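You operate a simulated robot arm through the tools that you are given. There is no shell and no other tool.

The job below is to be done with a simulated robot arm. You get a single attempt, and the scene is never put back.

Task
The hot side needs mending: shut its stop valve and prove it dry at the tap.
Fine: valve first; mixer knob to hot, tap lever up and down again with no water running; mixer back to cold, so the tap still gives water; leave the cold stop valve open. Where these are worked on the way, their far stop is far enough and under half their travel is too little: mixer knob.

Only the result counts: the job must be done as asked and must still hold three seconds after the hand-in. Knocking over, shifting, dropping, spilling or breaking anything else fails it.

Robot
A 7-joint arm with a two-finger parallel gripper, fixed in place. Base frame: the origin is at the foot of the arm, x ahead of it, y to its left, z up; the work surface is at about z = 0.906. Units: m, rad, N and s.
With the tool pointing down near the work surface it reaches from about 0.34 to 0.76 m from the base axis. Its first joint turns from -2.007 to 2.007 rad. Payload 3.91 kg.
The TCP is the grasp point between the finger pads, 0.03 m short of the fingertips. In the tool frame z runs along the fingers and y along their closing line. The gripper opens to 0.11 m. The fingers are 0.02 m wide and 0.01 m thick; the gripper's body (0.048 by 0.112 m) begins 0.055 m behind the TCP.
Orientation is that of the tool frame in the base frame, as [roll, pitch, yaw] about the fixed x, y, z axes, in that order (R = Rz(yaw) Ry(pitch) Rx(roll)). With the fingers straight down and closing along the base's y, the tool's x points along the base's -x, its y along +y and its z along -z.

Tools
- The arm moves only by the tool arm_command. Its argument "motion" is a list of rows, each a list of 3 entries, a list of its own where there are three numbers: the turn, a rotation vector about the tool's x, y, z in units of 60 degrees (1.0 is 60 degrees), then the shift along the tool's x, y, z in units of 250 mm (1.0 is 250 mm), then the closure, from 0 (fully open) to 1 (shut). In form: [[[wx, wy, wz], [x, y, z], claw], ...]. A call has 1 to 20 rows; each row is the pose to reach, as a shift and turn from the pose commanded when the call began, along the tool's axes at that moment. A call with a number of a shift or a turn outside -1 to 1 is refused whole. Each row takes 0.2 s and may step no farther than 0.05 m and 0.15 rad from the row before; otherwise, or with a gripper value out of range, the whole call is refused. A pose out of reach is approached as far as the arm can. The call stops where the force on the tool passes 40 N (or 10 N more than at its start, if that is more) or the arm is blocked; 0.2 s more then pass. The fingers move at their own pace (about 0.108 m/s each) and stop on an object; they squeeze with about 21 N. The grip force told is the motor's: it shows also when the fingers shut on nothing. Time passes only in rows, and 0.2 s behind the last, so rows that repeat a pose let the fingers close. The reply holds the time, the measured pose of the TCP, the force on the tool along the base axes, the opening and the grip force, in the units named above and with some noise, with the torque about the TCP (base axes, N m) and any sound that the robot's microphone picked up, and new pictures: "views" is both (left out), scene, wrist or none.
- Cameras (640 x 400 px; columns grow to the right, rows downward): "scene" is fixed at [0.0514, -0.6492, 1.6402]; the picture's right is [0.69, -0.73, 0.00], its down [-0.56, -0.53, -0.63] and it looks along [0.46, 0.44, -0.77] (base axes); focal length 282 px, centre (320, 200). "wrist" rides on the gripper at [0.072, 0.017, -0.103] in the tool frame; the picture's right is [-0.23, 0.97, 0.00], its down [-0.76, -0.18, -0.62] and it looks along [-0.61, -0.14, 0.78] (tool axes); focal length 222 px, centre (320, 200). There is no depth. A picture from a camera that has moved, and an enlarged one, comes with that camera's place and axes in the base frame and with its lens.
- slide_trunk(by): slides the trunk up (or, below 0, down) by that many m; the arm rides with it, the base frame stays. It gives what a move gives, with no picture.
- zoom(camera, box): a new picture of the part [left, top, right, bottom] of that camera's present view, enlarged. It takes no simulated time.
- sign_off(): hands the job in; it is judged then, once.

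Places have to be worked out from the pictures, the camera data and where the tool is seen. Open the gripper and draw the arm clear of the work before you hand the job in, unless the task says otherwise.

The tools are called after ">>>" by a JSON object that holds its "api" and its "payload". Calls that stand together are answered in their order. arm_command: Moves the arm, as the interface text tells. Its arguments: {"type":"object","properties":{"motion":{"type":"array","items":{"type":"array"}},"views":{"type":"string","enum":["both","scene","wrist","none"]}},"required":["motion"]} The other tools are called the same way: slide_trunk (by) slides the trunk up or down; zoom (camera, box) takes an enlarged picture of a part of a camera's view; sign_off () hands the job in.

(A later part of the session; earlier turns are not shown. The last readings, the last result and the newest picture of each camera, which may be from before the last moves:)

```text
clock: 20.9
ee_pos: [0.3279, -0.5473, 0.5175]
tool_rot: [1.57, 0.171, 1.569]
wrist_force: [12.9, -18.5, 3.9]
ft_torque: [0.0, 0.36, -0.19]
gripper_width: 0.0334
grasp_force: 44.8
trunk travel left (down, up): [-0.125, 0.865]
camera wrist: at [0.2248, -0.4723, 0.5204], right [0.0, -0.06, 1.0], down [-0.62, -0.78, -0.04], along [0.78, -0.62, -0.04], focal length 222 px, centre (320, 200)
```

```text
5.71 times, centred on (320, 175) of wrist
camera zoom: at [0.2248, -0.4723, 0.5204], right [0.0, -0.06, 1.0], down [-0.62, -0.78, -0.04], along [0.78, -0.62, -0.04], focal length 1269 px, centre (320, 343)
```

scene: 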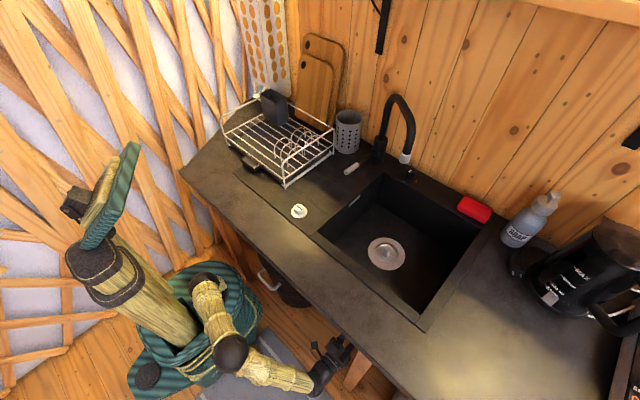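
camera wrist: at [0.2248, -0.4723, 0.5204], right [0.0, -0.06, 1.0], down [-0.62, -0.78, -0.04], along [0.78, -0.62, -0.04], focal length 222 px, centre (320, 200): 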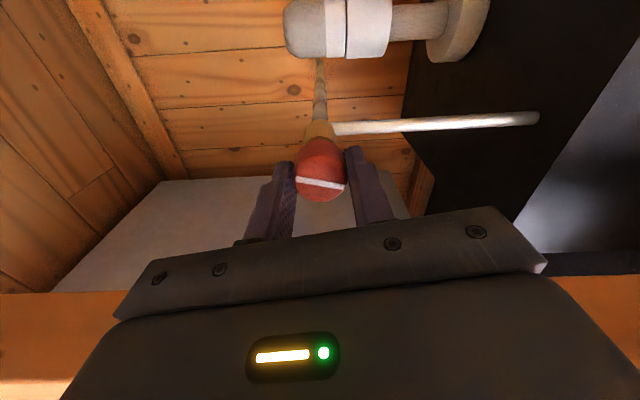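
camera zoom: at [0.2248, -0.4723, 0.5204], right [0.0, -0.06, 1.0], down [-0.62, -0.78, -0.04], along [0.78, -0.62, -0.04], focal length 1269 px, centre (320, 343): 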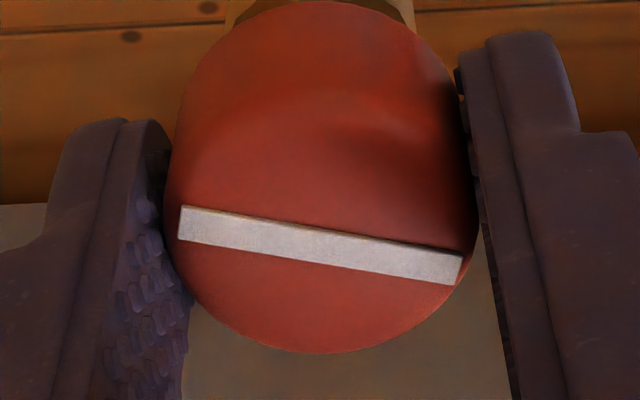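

The mark turned together with the fingers, so clockwise works; a sideways load of about 20 N tells me the axis is a little off toward -y. I shift about 1.5 mm that way and turn on 20 degrees.

>>> {"api": "arm_command", "payload": {"motion": [[[0, 0, 0], [-0.006, 0, 0.003], 1.0], [[0, 0, 0.08], [-0.006, 0, 0.003], 1.0], [[0, 0, 0.16], [-0.006, 0, 0.003], 1.0], [[0, 0, 0.25], [-0.006, 0, 0.003], 1.0], [[0, 0, 0.33], [-0.006, 0, 0.003], 1.0], [[0, 0, 0.33], [-0.006, 0, 0.003], 1.0]], "views": "wrist"}}

>>> {"api": "zoom", "payload": {"camera": "wrist", "box": [280, 140, 360, 210]}}

```text
clock: 22.3
ee_pos: [0.3283, -0.5485, 0.5179]
tool_rot: [1.571, -0.173, 1.571]
wrist_force: [-0.1, -2.8, 3.5]
ft_torque: [0.01, 0.36, 0.82]
gripper_width: 0.0335
grasp_force: 45.2
trunk travel left (down, up): [-0.125, 0.865]
camera wrist: at [0.2246, -0.4785, 0.5456], right [0.0, -0.39, 0.92], down [-0.62, -0.72, -0.31], along [0.78, -0.57, -0.24], focal length 222 px, centre (320, 200)
```

wrist: 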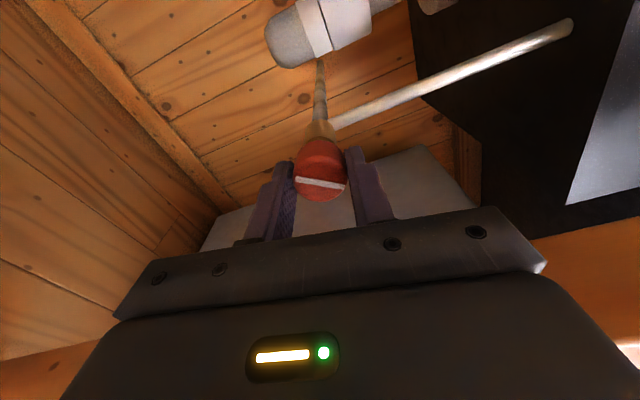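

```text
5.71 times, centred on (320, 175) of wrist
camera zoom: at [0.2246, -0.4785, 0.5456], right [0.0, -0.39, 0.92], down [-0.62, -0.72, -0.31], along [0.78, -0.57, -0.24], focal length 1269 px, centre (320, 343)
```

zoom: 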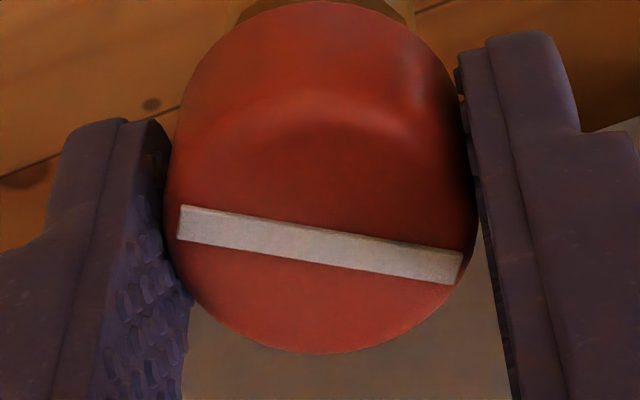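

The loads dropped and the mark still follows. I turn 20 degrees further, keeping the body clear of the leg, before regripping.

>>> {"api": "arm_command", "payload": {"motion": [[[0, 0, 0.08], [0, 0, 0], 1.0], [[0, 0, 0.16], [0, 0, 0], 1.0], [[0, 0, 0.25], [0, 0, 0], 1.0], [[0, 0, 0.33], [0, 0, 0], 1.0], [[0, 0, 0.33], [0, 0, 0], 1.0]], "views": "wrist"}}

>>> {"api": "zoom", "payload": {"camera": "wrist", "box": [280, 140, 360, 210]}}

```text
clock: 23.5
ee_pos: [0.3285, -0.5476, 0.5172]
tool_rot: [1.57, -0.519, 1.572]
wrist_force: [3.3, -6.9, 5.3]
ft_torque: [-0.02, 0.28, 0.23]
gripper_width: 0.0334
grasp_force: 45.0
trunk travel left (down, up): [-0.125, 0.865]
camera wrist: at [0.2247, -0.4923, 0.5671], right [0.0, -0.68, 0.73], down [-0.62, -0.57, -0.53], along [0.78, -0.46, -0.42], focal length 222 px, centre (320, 200)
```

wrist: 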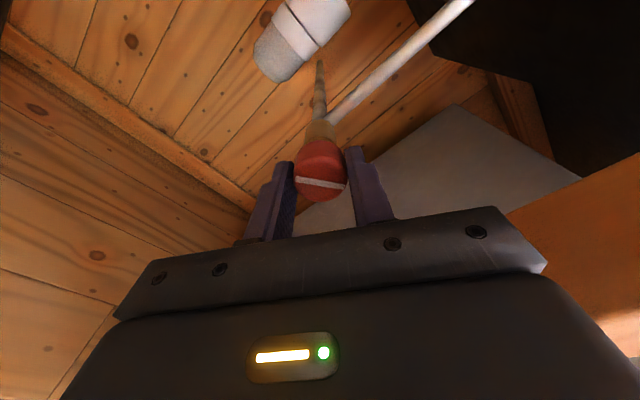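

```text
5.71 times, centred on (320, 175) of wrist
camera zoom: at [0.2247, -0.4923, 0.5671], right [0.0, -0.68, 0.73], down [-0.62, -0.57, -0.53], along [0.78, -0.46, -0.42], focal length 1269 px, centre (320, 343)
```

zoom: 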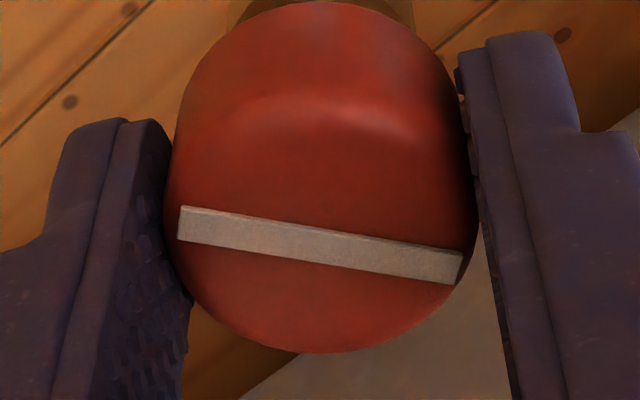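

The knob has turned about 55 degrees with the fingers. I open, roll back 45 degrees around it, and grip again.

>>> {"api": "arm_command", "payload": {"motion": [[[0, 0, 0], [0, 0, 0], 0.4], [[0, 0, 0], [0, 0, 0], 0.4], [[0, 0, -0.125], [0, 0, 0], 0.4], [[0, 0, -0.25], [0, 0, 0], 0.4], [[0, 0, -0.375], [0, 0, 0], 0.4], [[0, 0, -0.5], [0, 0, 0], 0.4], [[0, 0, -0.625], [0, 0, 0], 0.4], [[0, 0, -0.75], [0, 0, 0], 0.4], [[0, 0, -0.75], [0, 0, 0], 0.4]], "views": "wrist"}}

>>> {"api": "zoom", "payload": {"camera": "wrist", "box": [280, 140, 360, 210]}}

```text
clock: 25.5
ee_pos: [0.3291, -0.5469, 0.5186]
tool_rot: [1.571, 0.269, 1.571]
wrist_force: [-0.8, -0.1, 0.7]
ft_torque: [-0.01, 0.03, 0.02]
gripper_width: 0.0659
grasp_force: 0.0
trunk travel left (down, up): [-0.125, 0.865]
camera wrist: at [0.2247, -0.4726, 0.514], right [0.0, 0.04, 1.0], down [-0.62, -0.78, 0.03], along [0.78, -0.62, 0.02], focal length 222 px, centre (320, 200)
```

wrist: 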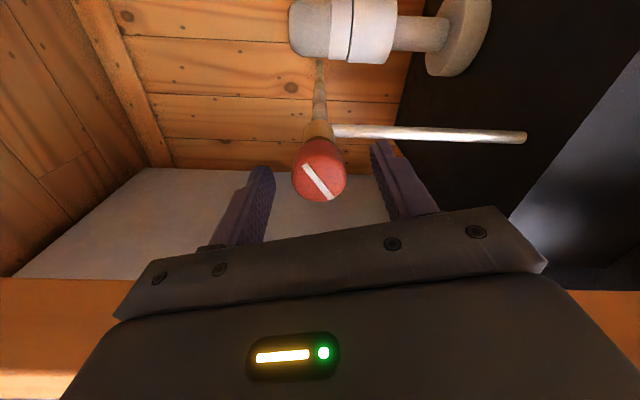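

```text
5.71 times, centred on (320, 175) of wrist
camera zoom: at [0.2247, -0.4726, 0.514], right [0.0, 0.04, 1.0], down [-0.62, -0.78, 0.03], along [0.78, -0.62, 0.02], focal length 1269 px, centre (320, 343)
```

zoom: 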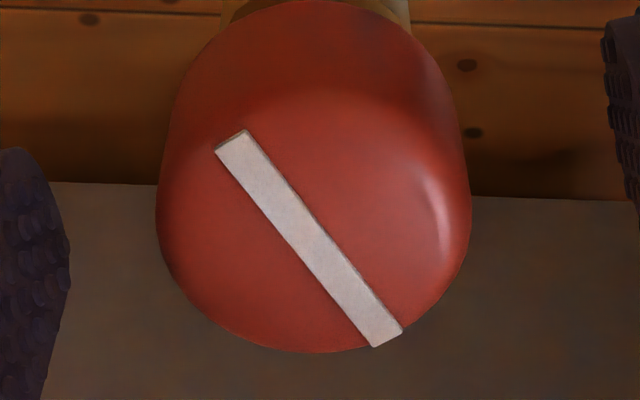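

The mark now sits at about 55 degrees. I grip again and turn on in steps, watching the load.

>>> {"api": "arm_command", "payload": {"motion": [[[0, 0, 0], [-0.003, -0.004, 0], 0.8], [[0, 0, 0], [-0.003, -0.004, 0], 1.0], [[0, 0, 0], [-0.003, -0.004, 0], 1.0], [[0, 0, 0.08], [-0.003, -0.004, 0], 1.0], [[0, 0, 0.16], [-0.003, -0.004, 0], 1.0], [[0, 0, 0.25], [-0.003, -0.004, 0], 1.0], [[0, 0, 0.33], [-0.003, -0.004, 0], 1.0], [[0, 0, 0.33], [-0.003, -0.004, 0], 1.0]], "views": "wrist"}}

>>> {"api": "zoom", "payload": {"camera": "wrist", "box": [280, 140, 360, 210]}}

```text
clock: 27.3
ee_pos: [0.329, -0.5479, 0.5174]
tool_rot: [1.57, -0.078, 1.57]
wrist_force: [2.4, -1.8, 0.5]
ft_torque: [0.02, 0.0, 0.94]
gripper_width: 0.0331
grasp_force: 44.8
trunk travel left (down, up): [-0.125, 0.865]
camera wrist: at [0.2249, -0.4768, 0.5388], right [0.0, -0.3, 0.95], down [-0.62, -0.74, -0.24], along [0.78, -0.59, -0.19], focal length 222 px, centre (320, 200)
```

wrist: 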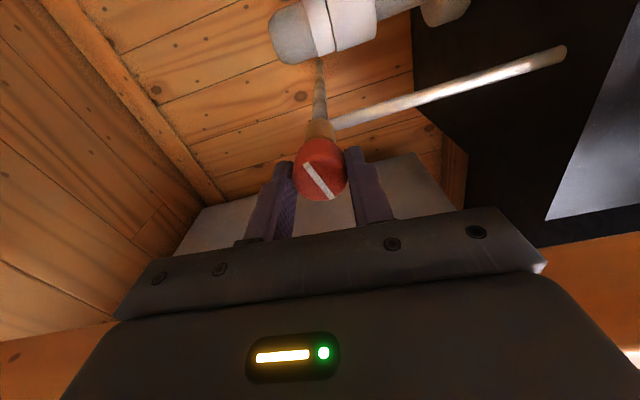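

```text
5.71 times, centred on (320, 175) of wrist
camera zoom: at [0.2249, -0.4768, 0.5388], right [0.0, -0.3, 0.95], down [-0.62, -0.74, -0.24], along [0.78, -0.59, -0.19], focal length 1269 px, centre (320, 343)
```

zoom: 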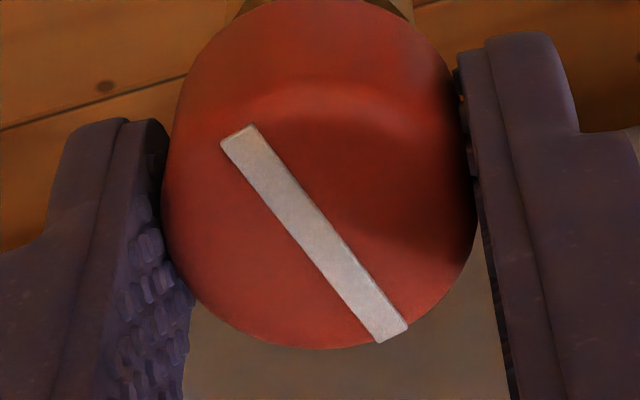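

It follows, now near 75 degrees. I turn 15 more and read the torque about x to feel for the stop.

>>> {"api": "arm_command", "payload": {"motion": [[[0, 0, 0.08], [0, 0, 0], 1.0], [[0, 0, 0.16], [0, 0, 0], 1.0], [[0, 0, 0.22], [0, 0, 0], 1.0], [[0, 0, 0.25], [0, 0, 0], 1.0]], "views": "none"}}

>>> {"api": "arm_command", "payload": {"motion": [[[0, 0, 0.04], [0, 0, 0], 1.0], [[0, 0, 0.08], [0, 0, 0], 1.0], [[0, 0, 0.12], [0, 0, 0], 1.0], [[0, 0, 0.12], [0, 0, 0], 1.0]], "views": "wrist"}}

>>> {"api": "zoom", "payload": {"camera": "wrist", "box": [280, 140, 360, 210]}}

```text
clock: 28.3
ee_pos: [0.3301, -0.5486, 0.5162]
tool_rot: [1.57, -0.339, 1.572]
wrist_force: [2.0, -0.9, 4.0]
ft_torque: [-0.04, -0.02, -0.18]
gripper_width: 0.0332
grasp_force: 45.2
trunk travel left (down, up): [-0.125, 0.865]
```

```text
clock: 29.3
ee_pos: [0.329, -0.5469, 0.5167]
tool_rot: [1.571, -0.464, 1.571]
wrist_force: [-3.2, 0.1, 5.8]
ft_torque: [-0.7, 0.47, 0.09]
gripper_width: 0.0334
grasp_force: 44.7
trunk travel left (down, up): [-0.125, 0.865]
camera wrist: at [0.2249, -0.4902, 0.5638], right [0.0, -0.64, 0.77], down [-0.62, -0.6, -0.5], along [0.78, -0.48, -0.4], focal length 222 px, centre (320, 200)
```

wrist: 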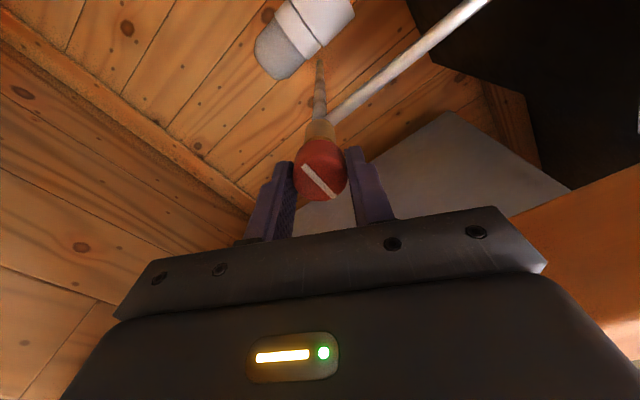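

```text
5.71 times, centred on (320, 175) of wrist
camera zoom: at [0.2249, -0.4902, 0.5638], right [0.0, -0.64, 0.77], down [-0.62, -0.6, -0.5], along [0.78, -0.48, -0.4], focal length 1269 px, centre (320, 343)
```

zoom: 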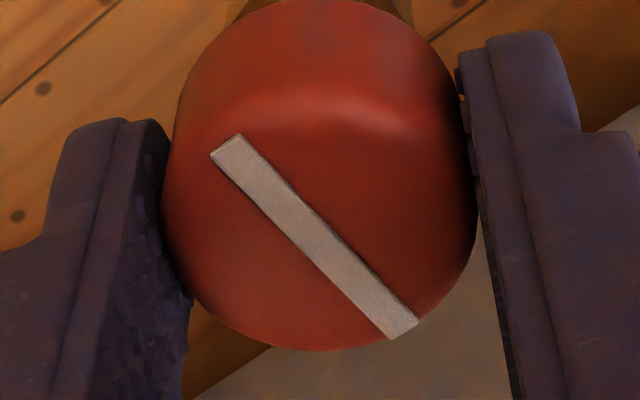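

Torque about x jumped to -0.7 and the mark slipped slightly in the fingers: the shut stop is reached at about 90 degrees. I open and draw straight back along the axis to check the mark.

>>> {"api": "arm_command", "payload": {"motion": [[[0, 0, 0], [0, 0, 0], 0.4], [[0, 0, 0], [0, 0, 0], 0.3], [[0, 0, 0], [0, 0, 0], 0.3], [[0, 0, 0], [0, 0, -0.1], 0.3], [[0, 0, 0], [0, 0, -0.2], 0.3], [[0, 0, 0], [0, 0, -0.3], 0.3], [[0, 0, 0], [0, 0, -0.4], 0.3], [[0, 0, 0], [0, 0, -0.5], 0.3], [[0, 0, 0], [0, 0, -0.6], 0.3]]}}

>>> {"api": "zoom", "payload": {"camera": "wrist", "box": [256, 60, 416, 160]}}

```text
clock: 31.3
ee_pos: [0.1782, -0.5483, 0.5167]
tool_rot: [1.57, -0.467, 1.571]
wrist_force: [1.0, -0.2, 0.2]
ft_torque: [0.0, -0.02, -0.01]
gripper_width: 0.077
grasp_force: 0.3
trunk travel left (down, up): [-0.125, 0.865]
camera wrist: at [0.0741, -0.4905, 0.5636], right [0.0, -0.64, 0.77], down [-0.62, -0.6, -0.5], along [0.78, -0.48, -0.4], focal length 222 px, centre (320, 200)
```

scene: 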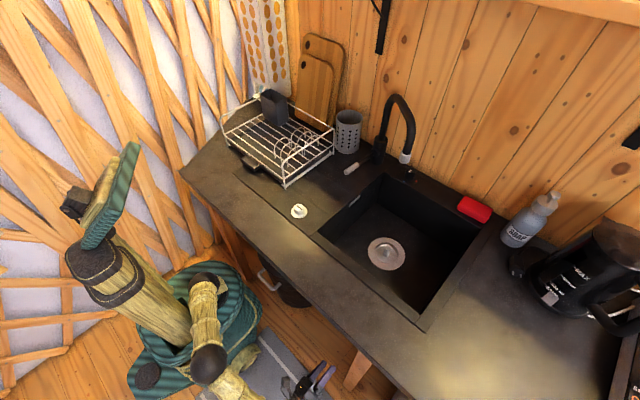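
wrist: 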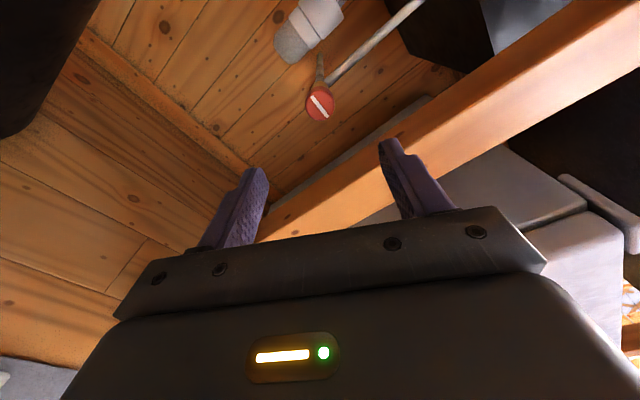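

```text
4.00 times, centred on (336, 110) of wrist
camera zoom: at [0.0741, -0.4905, 0.5636], right [0.0, -0.64, 0.77], down [-0.62, -0.6, -0.5], along [0.78, -0.48, -0.4], focal length 888 px, centre (256, 560)
```

zoom: 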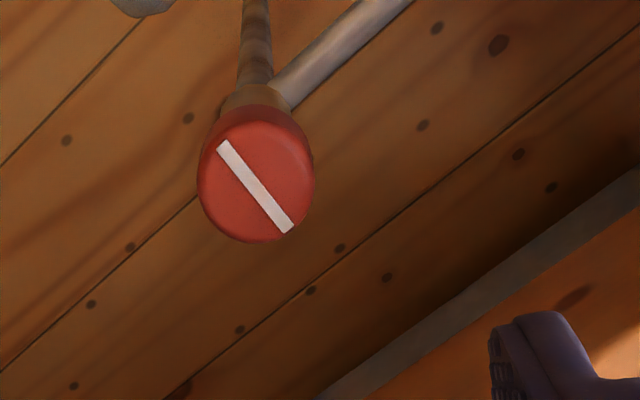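

The mark is now level (along y): the hot stop valve is shut. I draw back clear of the counter edge and raise the trunk to its starting height.

>>> {"api": "arm_command", "payload": {"motion": [[[0, 0, 0], [-0.03, 0.018, -0.1], 0.3], [[0, 0, 0], [-0.071, 0.036, -0.24], 0.3]], "views": "none"}}

>>> {"api": "slide_trunk", "payload": {"by": 0.4}}

>>> {"api": "slide_trunk", "payload": {"by": 0.3}}

>>> {"api": "arm_command", "payload": {"motion": [[[0, 0, 0], [0, 0, 0], 0.3]]}}

```text
clock: 31.9
ee_pos: [0.1194, -0.5683, 0.5165]
tool_rot: [1.57, -0.464, 1.571]
wrist_force: [-0.1, -0.6, -0.4]
ft_torque: [-0.04, 0.01, 0.01]
gripper_width: 0.0771
grasp_force: 0.1
trunk travel left (down, up): [-0.125, 0.865]
```

```text
clock: 35.8
ee_pos: [0.1191, -0.5678, 0.9161]
tool_rot: [1.572, -0.466, 1.571]
wrist_force: [-0.4, -0.2, 0.3]
ft_torque: [-0.02, 0.01, 0.03]
gripper_width: 0.0771
grasp_force: 0.1
trunk travel left (down, up): [-0.525, 0.465]
```

```text
clock: 38.8
ee_pos: [0.1192, -0.5678, 1.2167]
tool_rot: [1.571, -0.465, 1.57]
wrist_force: [0.2, 0.4, -0.1]
ft_torque: [-0.02, -0.02, -0.01]
gripper_width: 0.0772
grasp_force: 0.0
trunk travel left (down, up): [-0.825, 0.165]
```

```text
clock: 39.2
ee_pos: [0.1193, -0.5671, 1.216]
tool_rot: [1.57, -0.466, 1.572]
wrist_force: [-0.3, -0.2, -0.2]
ft_torque: [0.0, 0.02, -0.01]
gripper_width: 0.0771
grasp_force: 0.1
trunk travel left (down, up): [-0.825, 0.165]
camera wrist: at [0.0153, -0.5095, 1.2634], right [0.0, -0.64, 0.77], down [-0.62, -0.6, -0.5], along [0.78, -0.48, -0.4], focal length 222 px, centre (320, 200)
```

scene: 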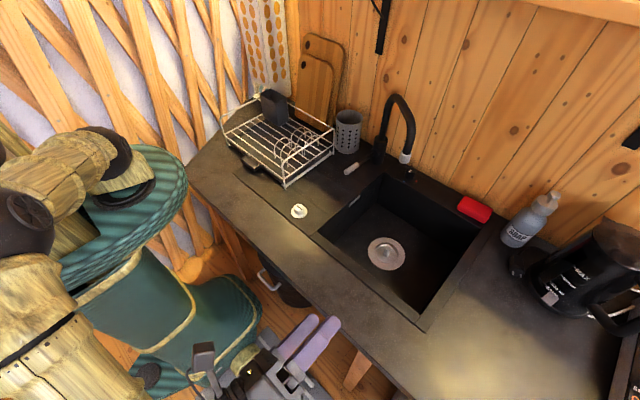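
wrist: 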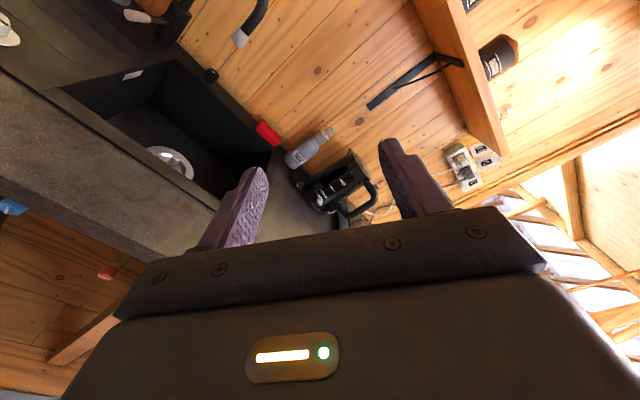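

I am back above the counter level. I now roll on so the camera comes on top, which leaves its side clear for a low approach to the mixer, and see whether the wrist allows it.

>>> {"api": "arm_command", "payload": {"motion": [[[0, 0, 0.125], [0, 0, 0], 0.3], [[0, 0, 0.25], [0, 0, 0], 0.3], [[0, 0, 0.375], [0, 0, 0], 0.3], [[0, 0, 0.5], [0, 0, 0], 0.3], [[0, 0, 0.625], [0, 0, 0], 0.3], [[0, 0, 0.75], [0, 0, 0], 0.3], [[0, 0, 0.875], [0, 0, 0], 0.3], [[0, 0, 1.0], [0, 0, 0], 0.3]]}}

```text
clock: 41.0
ee_pos: [0.1202, -0.5683, 1.2169]
tool_rot: [1.571, -1.514, 1.567]
wrist_force: [-0.6, -0.1, 0.1]
ft_torque: [-0.04, 0.01, 0.01]
gripper_width: 0.0768
grasp_force: 0.2
trunk travel left (down, up): [-0.825, 0.165]
camera wrist: at [0.0157, -0.5796, 1.2889], right [0.0, -0.98, -0.17], down [-0.62, 0.14, -0.77], along [0.78, 0.11, -0.61], focal length 222 px, centre (320, 200)
```

scene: 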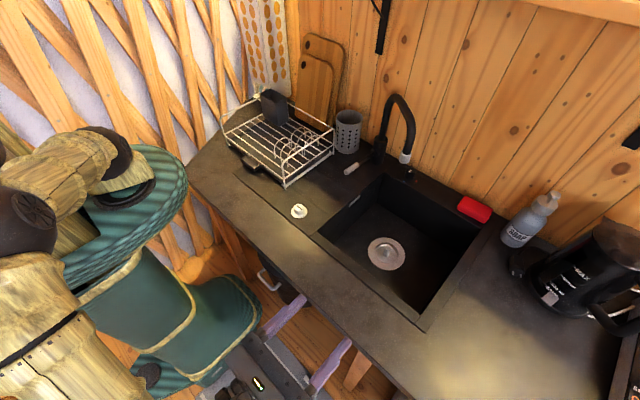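
wrist: 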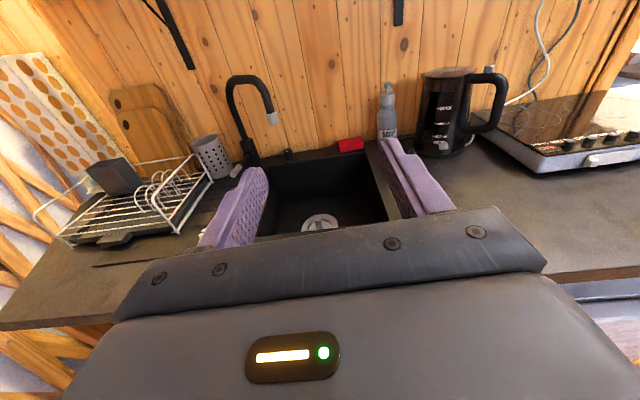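

The camera now sits on top and the view is upright. I enlarge the tap region here and in the scene picture to triangulate the spout, the lever and the mixer.

>>> {"api": "zoom", "payload": {"camera": "wrist", "box": [210, 65, 338, 185]}}

>>> {"api": "zoom", "payload": {"camera": "scene", "box": [335, 85, 447, 190]}}

```text
3.33 times, centred on (274, 125) of wrist
camera zoom: at [0.0157, -0.5796, 1.2889], right [0.0, -0.98, -0.17], down [-0.62, 0.14, -0.77], along [0.78, 0.11, -0.61], focal length 740 px, centre (473, 450)
```

zoom: 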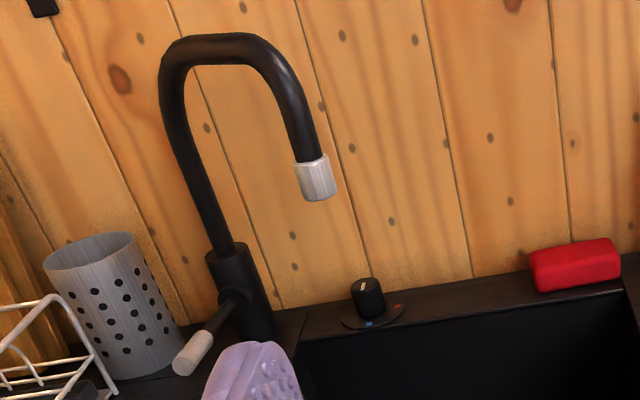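

```text
3.81 times, centred on (391, 138) of scene
camera zoom: at [0.0514, -0.6492, 1.6402], right [0.69, -0.73, 0.0], down [-0.56, -0.53, -0.63], along [0.46, 0.44, -0.77], focal length 1076 px, centre (50, 438)
```

zoom: 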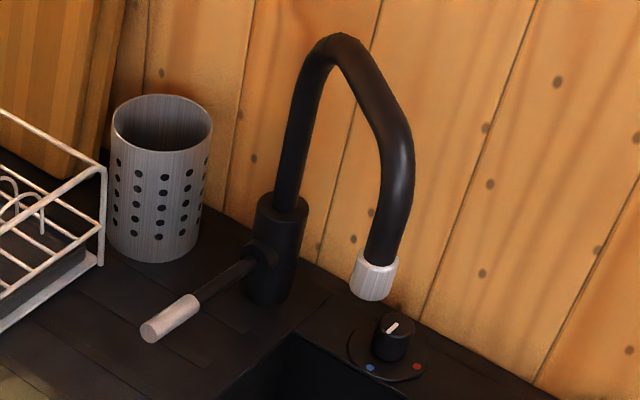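

Triangulated: mixer knob about (0.785, -0.391), top near 0.935, hot a quarter turn counter-clockwise from above; spout tip about (0.648, -0.412, 1.085); lever end about (0.587, -0.263, 0.99). I bring the tool in over the sink's front at a safe height, with a slight downward tilt.

>>> {"api": "arm_command", "payload": {"motion": [[[0, -0.03, 0.01], [-0.05, -0.05, 0.14], 0.4], [[0, -0.06, 0.02], [-0.11, -0.1, 0.28], 0.4], [[0, -0.09, 0.03], [-0.17, -0.15, 0.42], 0.4], [[0, -0.12, 0.04], [-0.23, -0.2, 0.56], 0.4], [[0, -0.15, 0.05], [-0.29, -0.26, 0.7], 0.4], [[0, -0.18, 0.055], [-0.35, -0.31, 0.85], 0.4], [[0, -0.2, 0.055], [-0.4, -0.36, 1.0], 0.4]]}}

```text
clock: 42.6
ee_pos: [0.3695, -0.4822, 1.1111]
tool_rot: [-3.139, -1.359, -0.008]
wrist_force: [0.5, 0.0, 0.4]
ft_torque: [-0.02, 0.0, -0.01]
gripper_width: 0.0658
grasp_force: 0.0
trunk travel left (down, up): [-0.825, 0.165]
camera wrist: at [0.2832, -0.498, 1.2024], right [-0.05, -0.97, -0.22], down [-0.77, 0.18, -0.61], along [0.64, 0.14, -0.76], focal length 222 px, centre (320, 200)
```

scene: 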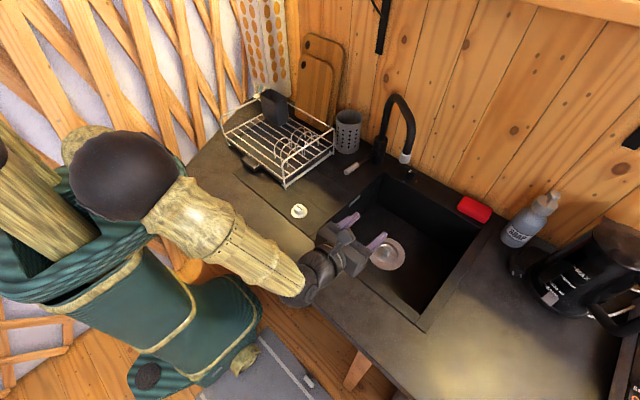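
wrist: 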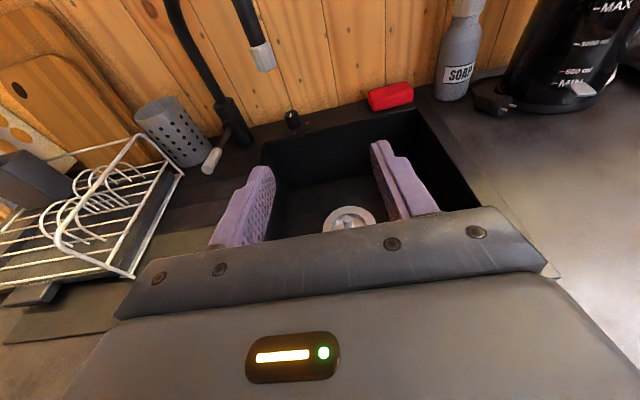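

The arm follows well. I enlarge the tap area from this nearer viewpoint to refine the spout tip, knob and lever positions.

>>> {"api": "zoom", "payload": {"camera": "wrist", "box": [190, 30, 318, 180]}}

>>> {"api": "zoom", "payload": {"camera": "wrist", "box": [260, 95, 324, 135]}}

```text
2.67 times, centred on (254, 105) of wrist
camera zoom: at [0.2832, -0.498, 1.2024], right [-0.05, -0.97, -0.22], down [-0.77, 0.18, -0.61], along [0.64, 0.14, -0.76], focal length 592 px, centre (496, 453)
```

zoom: 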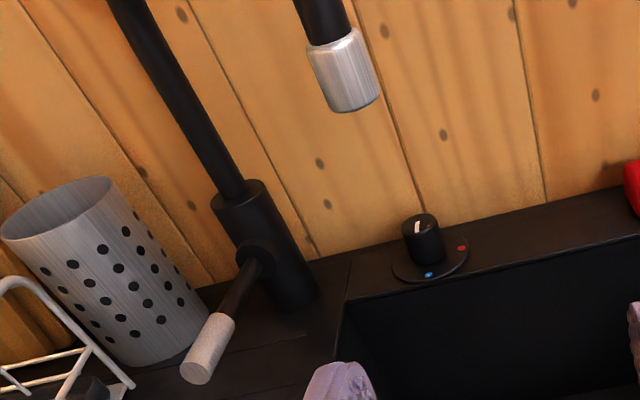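

```text
10.00 times, centred on (292, 115) of wrist
camera zoom: at [0.2832, -0.498, 1.2024], right [-0.05, -0.97, -0.22], down [-0.77, 0.18, -0.61], along [0.64, 0.14, -0.76], focal length 2221 px, centre (600, 1050)
```

zoom: 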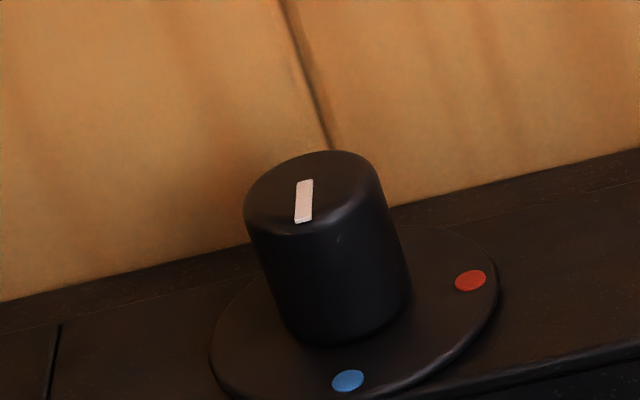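

The rays now agree: spout tip (0.652, -0.409, 1.086), knob axis (0.786, -0.392) with top at 0.936, wall near x = 0.82. I come in from the right at 20 degrees of yaw, so the camera passes beside the spout tip and below it; first to a point about 0.25 m short of the knob.

>>> {"api": "arm_command", "payload": {"motion": [[[0.054, 0, -0.012], [-0.047, -0.003, 0.134], 0.4], [[0.109, 0, -0.023], [-0.094, -0.006, 0.268], 0.4], [[0.163, 0, -0.035], [-0.141, -0.01, 0.402], 0.4], [[0.217, 0, -0.047], [-0.188, -0.013, 0.535], 0.4], [[0.272, 0, -0.058], [-0.235, -0.016, 0.669], 0.4], [[0.326, 0, -0.07], [-0.282, -0.019, 0.803], 0.4]]}}

```text
clock: 44.0
ee_pos: [0.5526, -0.4813, 1.0004]
tool_rot: [3.134, -1.359, 0.351]
wrist_force: [-0.4, -0.1, 0.3]
ft_torque: [0.01, -0.01, -0.03]
gripper_width: 0.0659
grasp_force: 0.0
trunk travel left (down, up): [-0.825, 0.165]
camera wrist: at [0.4771, -0.525, 1.093], right [0.28, -0.93, -0.22], down [-0.78, -0.09, -0.61], along [0.55, 0.35, -0.76], focal length 222 px, centre (320, 200)
```

scene: 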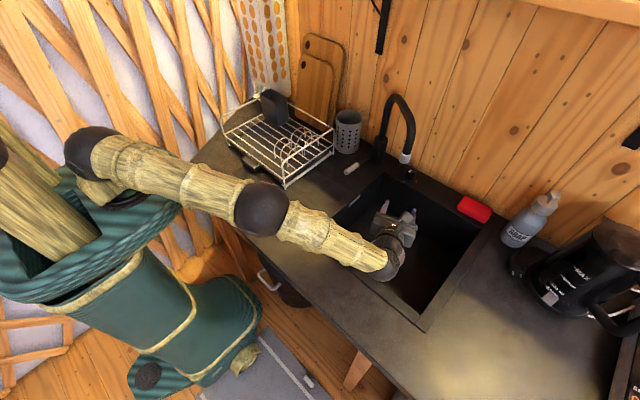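
wrist: 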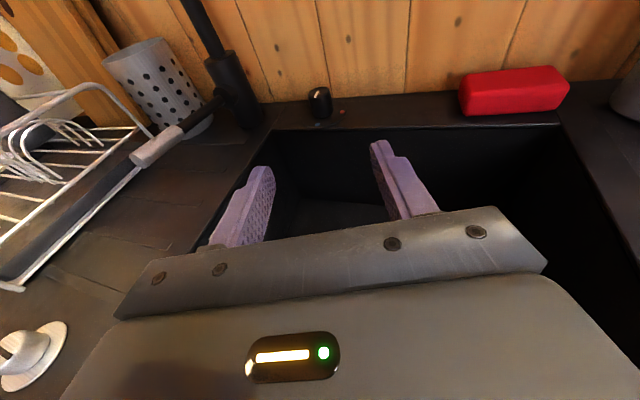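

Elbow and gripper are clear so far. I lower over the sink first and then slide forward to about 80 mm short of the knob.

>>> {"api": "arm_command", "payload": {"motion": [[[0, 0, 0], [-0.1, 0, 0.02], 0.4], [[0, 0, 0], [-0.188, 0, 0.04], 0.4], [[0, 0, 0], [-0.16, -0.003, 0.173], 0.4], [[0, 0, 0], [-0.132, -0.007, 0.306], 0.4], [[0, 0, 0], [-0.103, -0.01, 0.438], 0.4], [[0, 0, 0], [-0.075, -0.014, 0.571], 0.4], [[0, 0, 0], [-0.047, -0.017, 0.704], 0.4], [[0, 0, 0], [-0.047, -0.017, 0.704], 0.4]]}}

```text
clock: 45.8
ee_pos: [0.6994, -0.411, 0.956]
tool_rot: [3.139, -1.362, 0.346]
wrist_force: [-0.2, 0.8, 0.3]
ft_torque: [0.02, 0.04, 0.02]
gripper_width: 0.0658
grasp_force: 0.0
out of reach, approached as far as the arm can: row 7, 8
trunk travel left (down, up): [-0.825, 0.165]
camera wrist: at [0.6235, -0.4543, 1.0474], right [0.28, -0.93, -0.22], down [-0.78, -0.09, -0.61], along [0.55, 0.35, -0.76], focal length 222 px, centre (320, 200)
```

scene: 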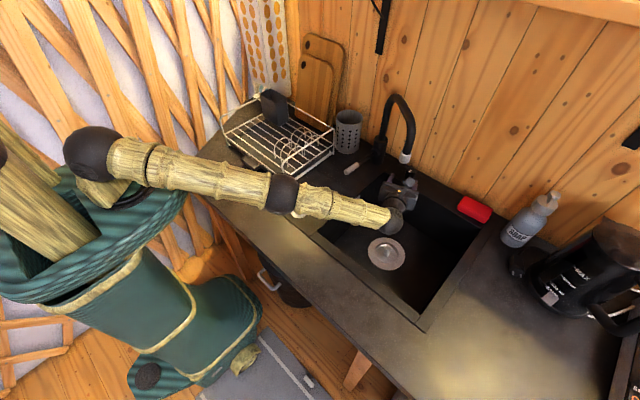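
wrist: 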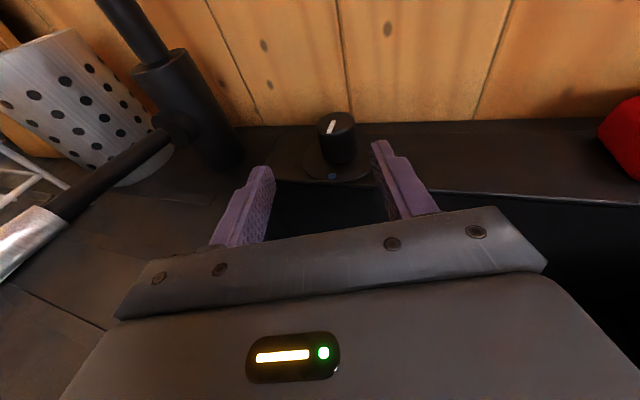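

The arm is fully stretched: at this shoulder height the knob is out of reach by several cm. I back out from under the spout, raise the hand, and then slide the trunk down 0.15 m so the arm lies flatter and reaches farther.

>>> {"api": "arm_command", "payload": {"motion": [[[0, 0, 0], [-0.02, 0, -0.12], 0.4], [[0, 0, 0], [-0.04, 0, -0.28], 0.4], [[0, 0, 0], [-0.06, 0, -0.44], 0.4], [[0, 0, 0], [-0.08, 0, -0.62], 0.4], [[0, 0, 0], [0.08, 0, -0.66], 0.4], [[0, 0, 0], [0.24, 0, -0.7], 0.4], [[0, 0, 0], [0.4, 0, -0.74], 0.4], [[0, 0, 0], [0.53, 0, -0.77], 0.4]], "views": "scene"}}

>>> {"api": "slide_trunk", "payload": {"by": -0.15}}

>>> {"api": "arm_command", "payload": {"motion": [[[0, 0, 0], [0, 0, 0], 0.4]]}}

```text
clock: 47.6
ee_pos: [0.5475, -0.4645, 1.126]
tool_rot: [3.131, -1.36, 0.351]
wrist_force: [0.8, -0.1, 0.4]
ft_torque: [0.01, -0.02, 0.01]
gripper_width: 0.0658
grasp_force: 0.2
trunk travel left (down, up): [-0.825, 0.165]
```

scene: 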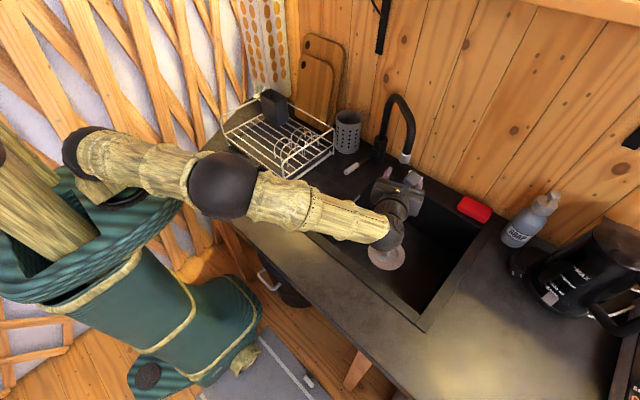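

```text
clock: 49.3
ee_pos: [0.5497, -0.466, 0.9748]
tool_rot: [3.134, -1.361, 0.352]
wrist_force: [0.6, 0.6, -0.6]
ft_torque: [0.01, 0.01, -0.03]
gripper_width: 0.0662
grasp_force: 0.0
trunk travel left (down, up): [-0.675, 0.315]
```

```text
clock: 49.7
ee_pos: [0.549, -0.4652, 0.9747]
tool_rot: [3.136, -1.363, 0.347]
wrist_force: [0.1, 0.3, 0.4]
ft_torque: [0.02, 0.02, -0.03]
gripper_width: 0.0661
grasp_force: 0.0
trunk travel left (down, up): [-0.675, 0.315]
camera wrist: at [0.4731, -0.5098, 1.0662], right [0.28, -0.93, -0.22], down [-0.78, -0.09, -0.62], along [0.55, 0.35, -0.76], focal length 222 px, centre (320, 200)
```

scene: 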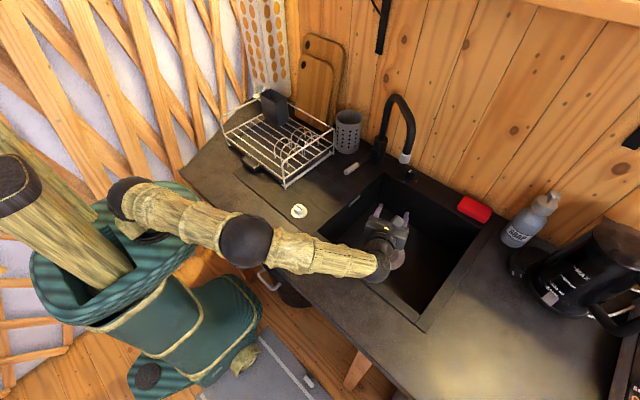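
wrist: 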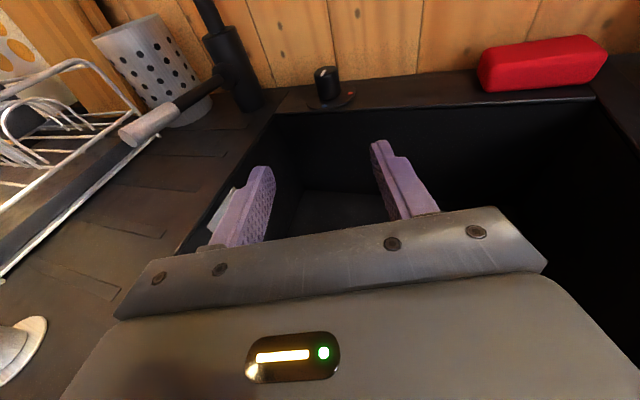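

The knob shows ahead and everything is clear. I lower slightly and slide forward at 15 degrees of yaw to 80 mm short of the knob axis.

>>> {"api": "arm_command", "payload": {"motion": [[[0, 0, 0], [-0.117, 0, 0.025], 0.4], [[-0.02, 0, 0.004], [-0.089, 0.004, 0.156], 0.4], [[-0.04, 0, 0.009], [-0.061, 0.008, 0.288], 0.4], [[-0.06, 0, 0.013], [-0.033, 0.013, 0.419], 0.4], [[-0.0815, 0, 0.017], [-0.006, 0.017, 0.551], 0.4], [[-0.0815, 0, 0.017], [0.022, 0.021, 0.682], 0.4], [[-0.0815, 0, 0.017], [0.022, 0.021, 0.682], 0.4]]}}

```text
clock: 51.3
ee_pos: [0.71, -0.416, 0.9437]
tool_rot: [3.135, -1.36, 0.262]
wrist_force: [0.1, -0.1, -0.4]
ft_torque: [-0.02, -0.01, -0.01]
gripper_width: 0.066
grasp_force: 0.1
trunk travel left (down, up): [-0.675, 0.315]
camera wrist: at [0.6301, -0.4536, 1.0357], right [0.2, -0.95, -0.22], down [-0.79, -0.02, -0.62], along [0.58, 0.3, -0.76], focal length 222 px, centre (320, 200)
```

scene: 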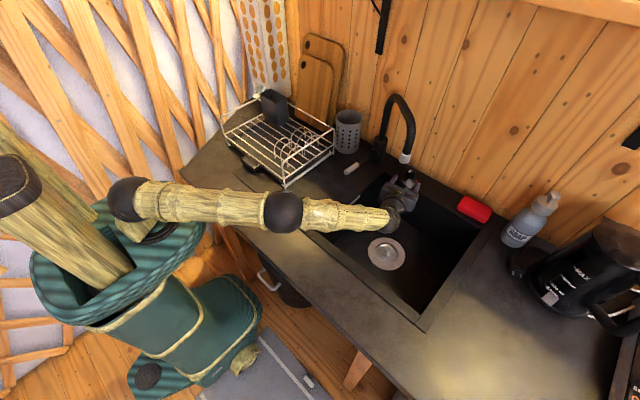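
wrist: 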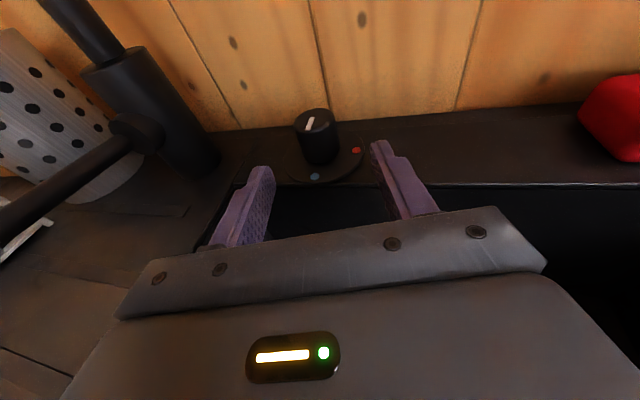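

It reached the pre-grip pose without trouble. I enlarge the knob from here for a close fix.

>>> {"api": "zoom", "payload": {"camera": "wrist", "box": [270, 90, 382, 190]}}

>>> {"api": "zoom", "payload": {"camera": "scene", "box": [350, 130, 446, 220]}}

```text
4.00 times, centred on (326, 140) of wrist
camera zoom: at [0.6301, -0.4536, 1.0357], right [0.2, -0.95, -0.22], down [-0.79, -0.02, -0.62], along [0.58, 0.3, -0.76], focal length 888 px, centre (296, 440)
```

zoom: 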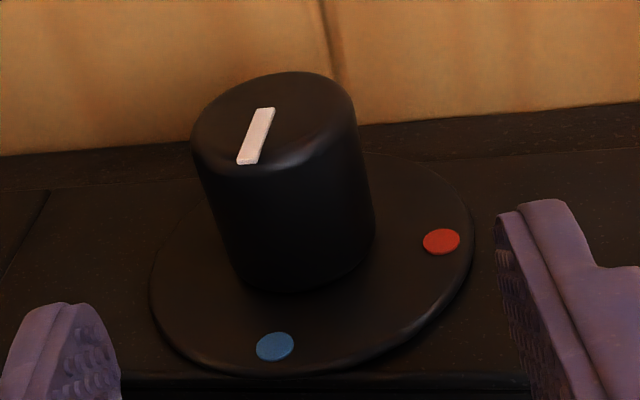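

```text
4.44 times, centred on (398, 175) of scene
camera zoom: at [0.0514, -0.6492, 1.6402], right [0.69, -0.73, 0.0], down [-0.56, -0.53, -0.63], along [0.46, 0.44, -0.77], focal length 1256 px, centre (-27, 311)
```

zoom: 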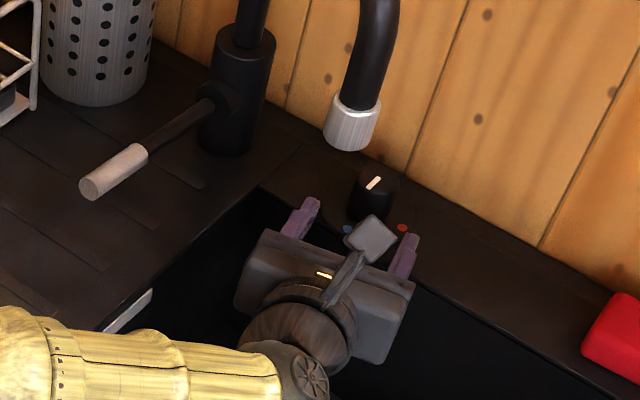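

The close fix gives the knob axis at (0.786, -0.392), top 0.936, diameter about 34 mm, pointer toward -x (cold). I advance so that the pads straddle it, with the tips staying short of the wall.

>>> {"api": "arm_command", "payload": {"motion": [[[0, 0, 0], [0.004, -0.004, 0.08], 0.4], [[0, 0, 0], [0.008, -0.008, 0.16], 0.4], [[0, 0, 0], [0.011, -0.011, 0.23], 0.4], [[0, 0, 0], [0.014, -0.014, 0.29], 0.4], [[0, 0, 0], [0.014, -0.014, 0.29], 0.4]]}}

>>> {"api": "zoom", "payload": {"camera": "wrist", "box": [220, 100, 440, 240]}}

>>> {"api": "zoom", "payload": {"camera": "scene", "box": [350, 130, 446, 220]}}

```text
clock: 52.5
ee_pos: [0.7762, -0.3926, 0.9339]
tool_rot: [3.135, -1.36, 0.262]
wrist_force: [-0.4, 0.2, 0.2]
ft_torque: [-0.02, -0.01, -0.01]
gripper_width: 0.0661
grasp_force: 0.1
trunk travel left (down, up): [-0.675, 0.315]
camera wrist: at [0.6968, -0.4307, 1.026], right [0.2, -0.95, -0.22], down [-0.79, -0.02, -0.62], along [0.58, 0.3, -0.76], focal length 222 px, centre (320, 200)
```

scene: 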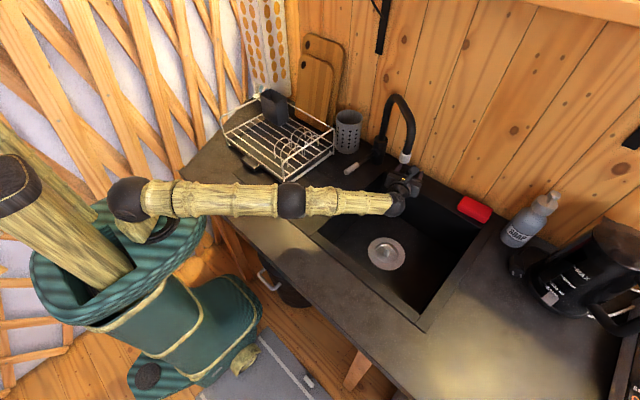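
wrist: 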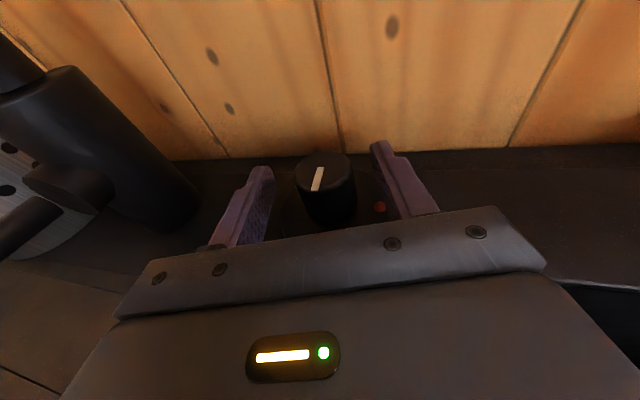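

```text
2.86 times, centred on (330, 170) of wrist
camera zoom: at [0.6968, -0.4307, 1.026], right [0.2, -0.95, -0.22], down [-0.79, -0.02, -0.62], along [0.58, 0.3, -0.76], focal length 635 px, centre (291, 286)
```

zoom: 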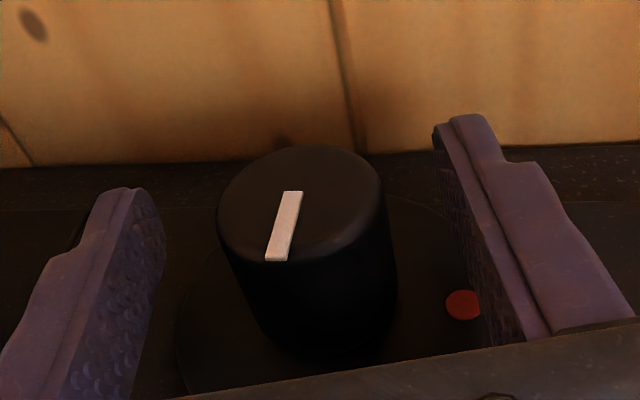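

```text
4.44 times, centred on (398, 175) of scene
camera zoom: at [0.0514, -0.6492, 1.6402], right [0.69, -0.73, 0.0], down [-0.56, -0.53, -0.63], along [0.46, 0.44, -0.77], focal length 1256 px, centre (-27, 311)
```

zoom: 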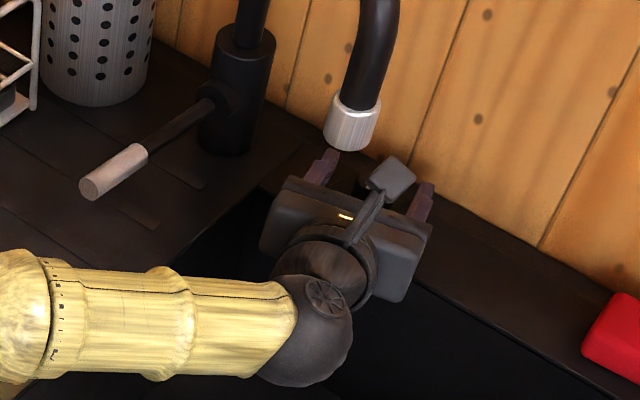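

The pads straddle the knob, well centred. I test with open fingers how far round to the right the arm can swing (10 degrees more), to plan the turning strokes.

>>> {"api": "arm_command", "payload": {"motion": [[[0.08, 0, -0.017], [0, 0.003, 0], 0.4], [[0.163, 0, -0.035], [0, 0.007, 0], 0.4], [[0.163, 0, -0.035], [0, 0.007, 0], 0.4]], "views": "scene"}}

```text
clock: 53.3
ee_pos: [0.7617, -0.3789, 0.9352]
tool_rot: [3.128, -1.361, 0.435]
wrist_force: [13.9, -23.0, 5.9]
ft_torque: [-0.09, 0.15, -0.3]
gripper_width: 0.0796
grasp_force: 13.5
out of reach, approached as far as the arm can: row 1, 2, 3
trunk travel left (down, up): [-0.675, 0.315]
```

scene: 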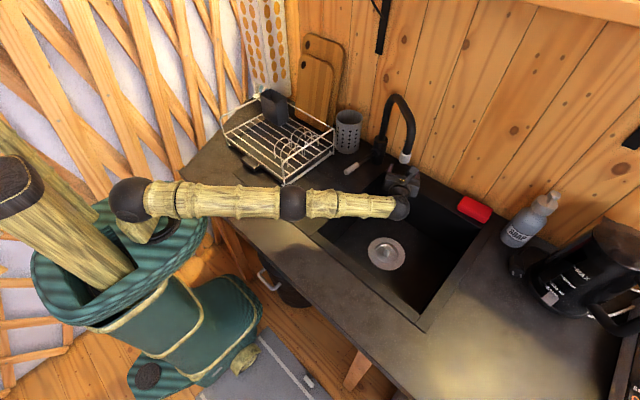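

That was past the arm's reach and the right finger now leans on the knob, so I go straight back to the former pose at 15 degrees.

>>> {"api": "arm_command", "payload": {"motion": [[[-0.08, 0, 0.017], [0, -0.003, 0], 0.4], [[-0.163, 0, 0.035], [0, -0.007, 0], 0.4], [[-0.2, 0, 0.043], [0, -0.008, 0], 0.4], [[-0.2, 0, 0.043], [0, -0.008, 0], 0.4]]}}

>>> {"api": "zoom", "payload": {"camera": "wrist", "box": [220, 100, 440, 240]}}

```text
clock: 54.3
ee_pos: [0.7625, -0.3761, 0.9341]
tool_rot: [3.135, -1.36, 0.218]
wrist_force: [16.7, -24.3, 4.7]
ft_torque: [-0.18, -0.04, 0.17]
gripper_width: 0.0798
grasp_force: 13.5
trunk travel left (down, up): [-0.675, 0.315]
camera wrist: at [0.6817, -0.4095, 1.0256], right [0.16, -0.96, -0.22], down [-0.79, 0.01, -0.62], along [0.59, 0.27, -0.76], focal length 222 px, centre (320, 200)
```

scene: 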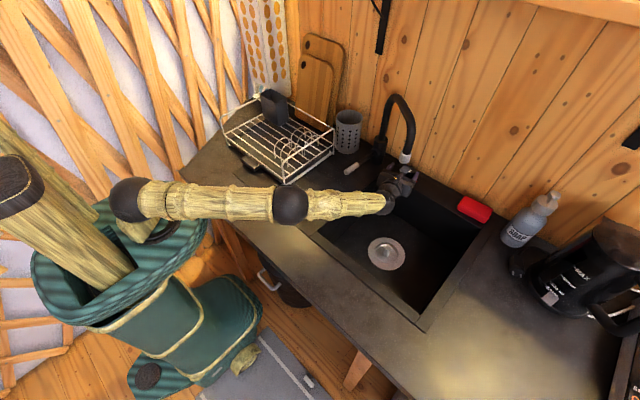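
wrist: 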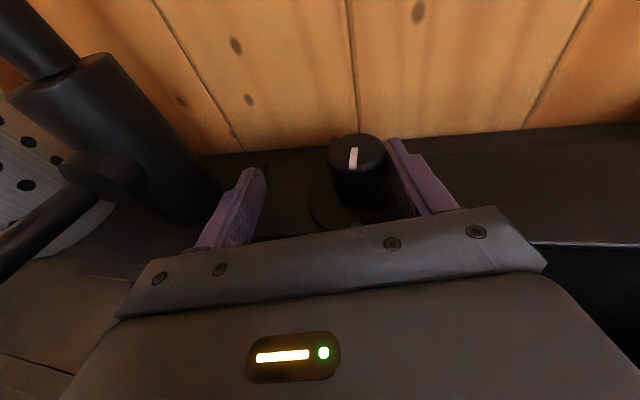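

```text
2.86 times, centred on (330, 170) of wrist
camera zoom: at [0.6817, -0.4095, 1.0256], right [0.16, -0.96, -0.22], down [-0.79, 0.01, -0.62], along [0.59, 0.27, -0.76], focal length 635 px, centre (291, 286)
```

zoom: 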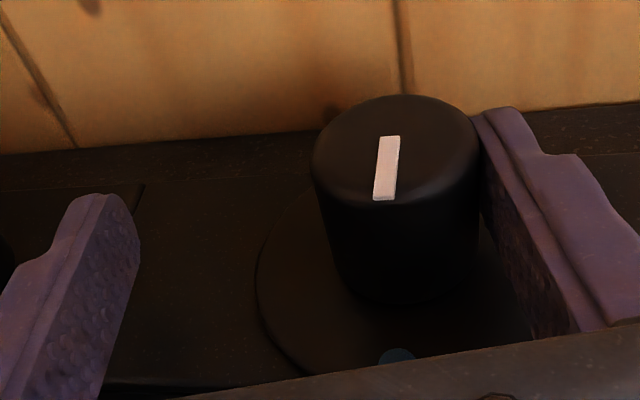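

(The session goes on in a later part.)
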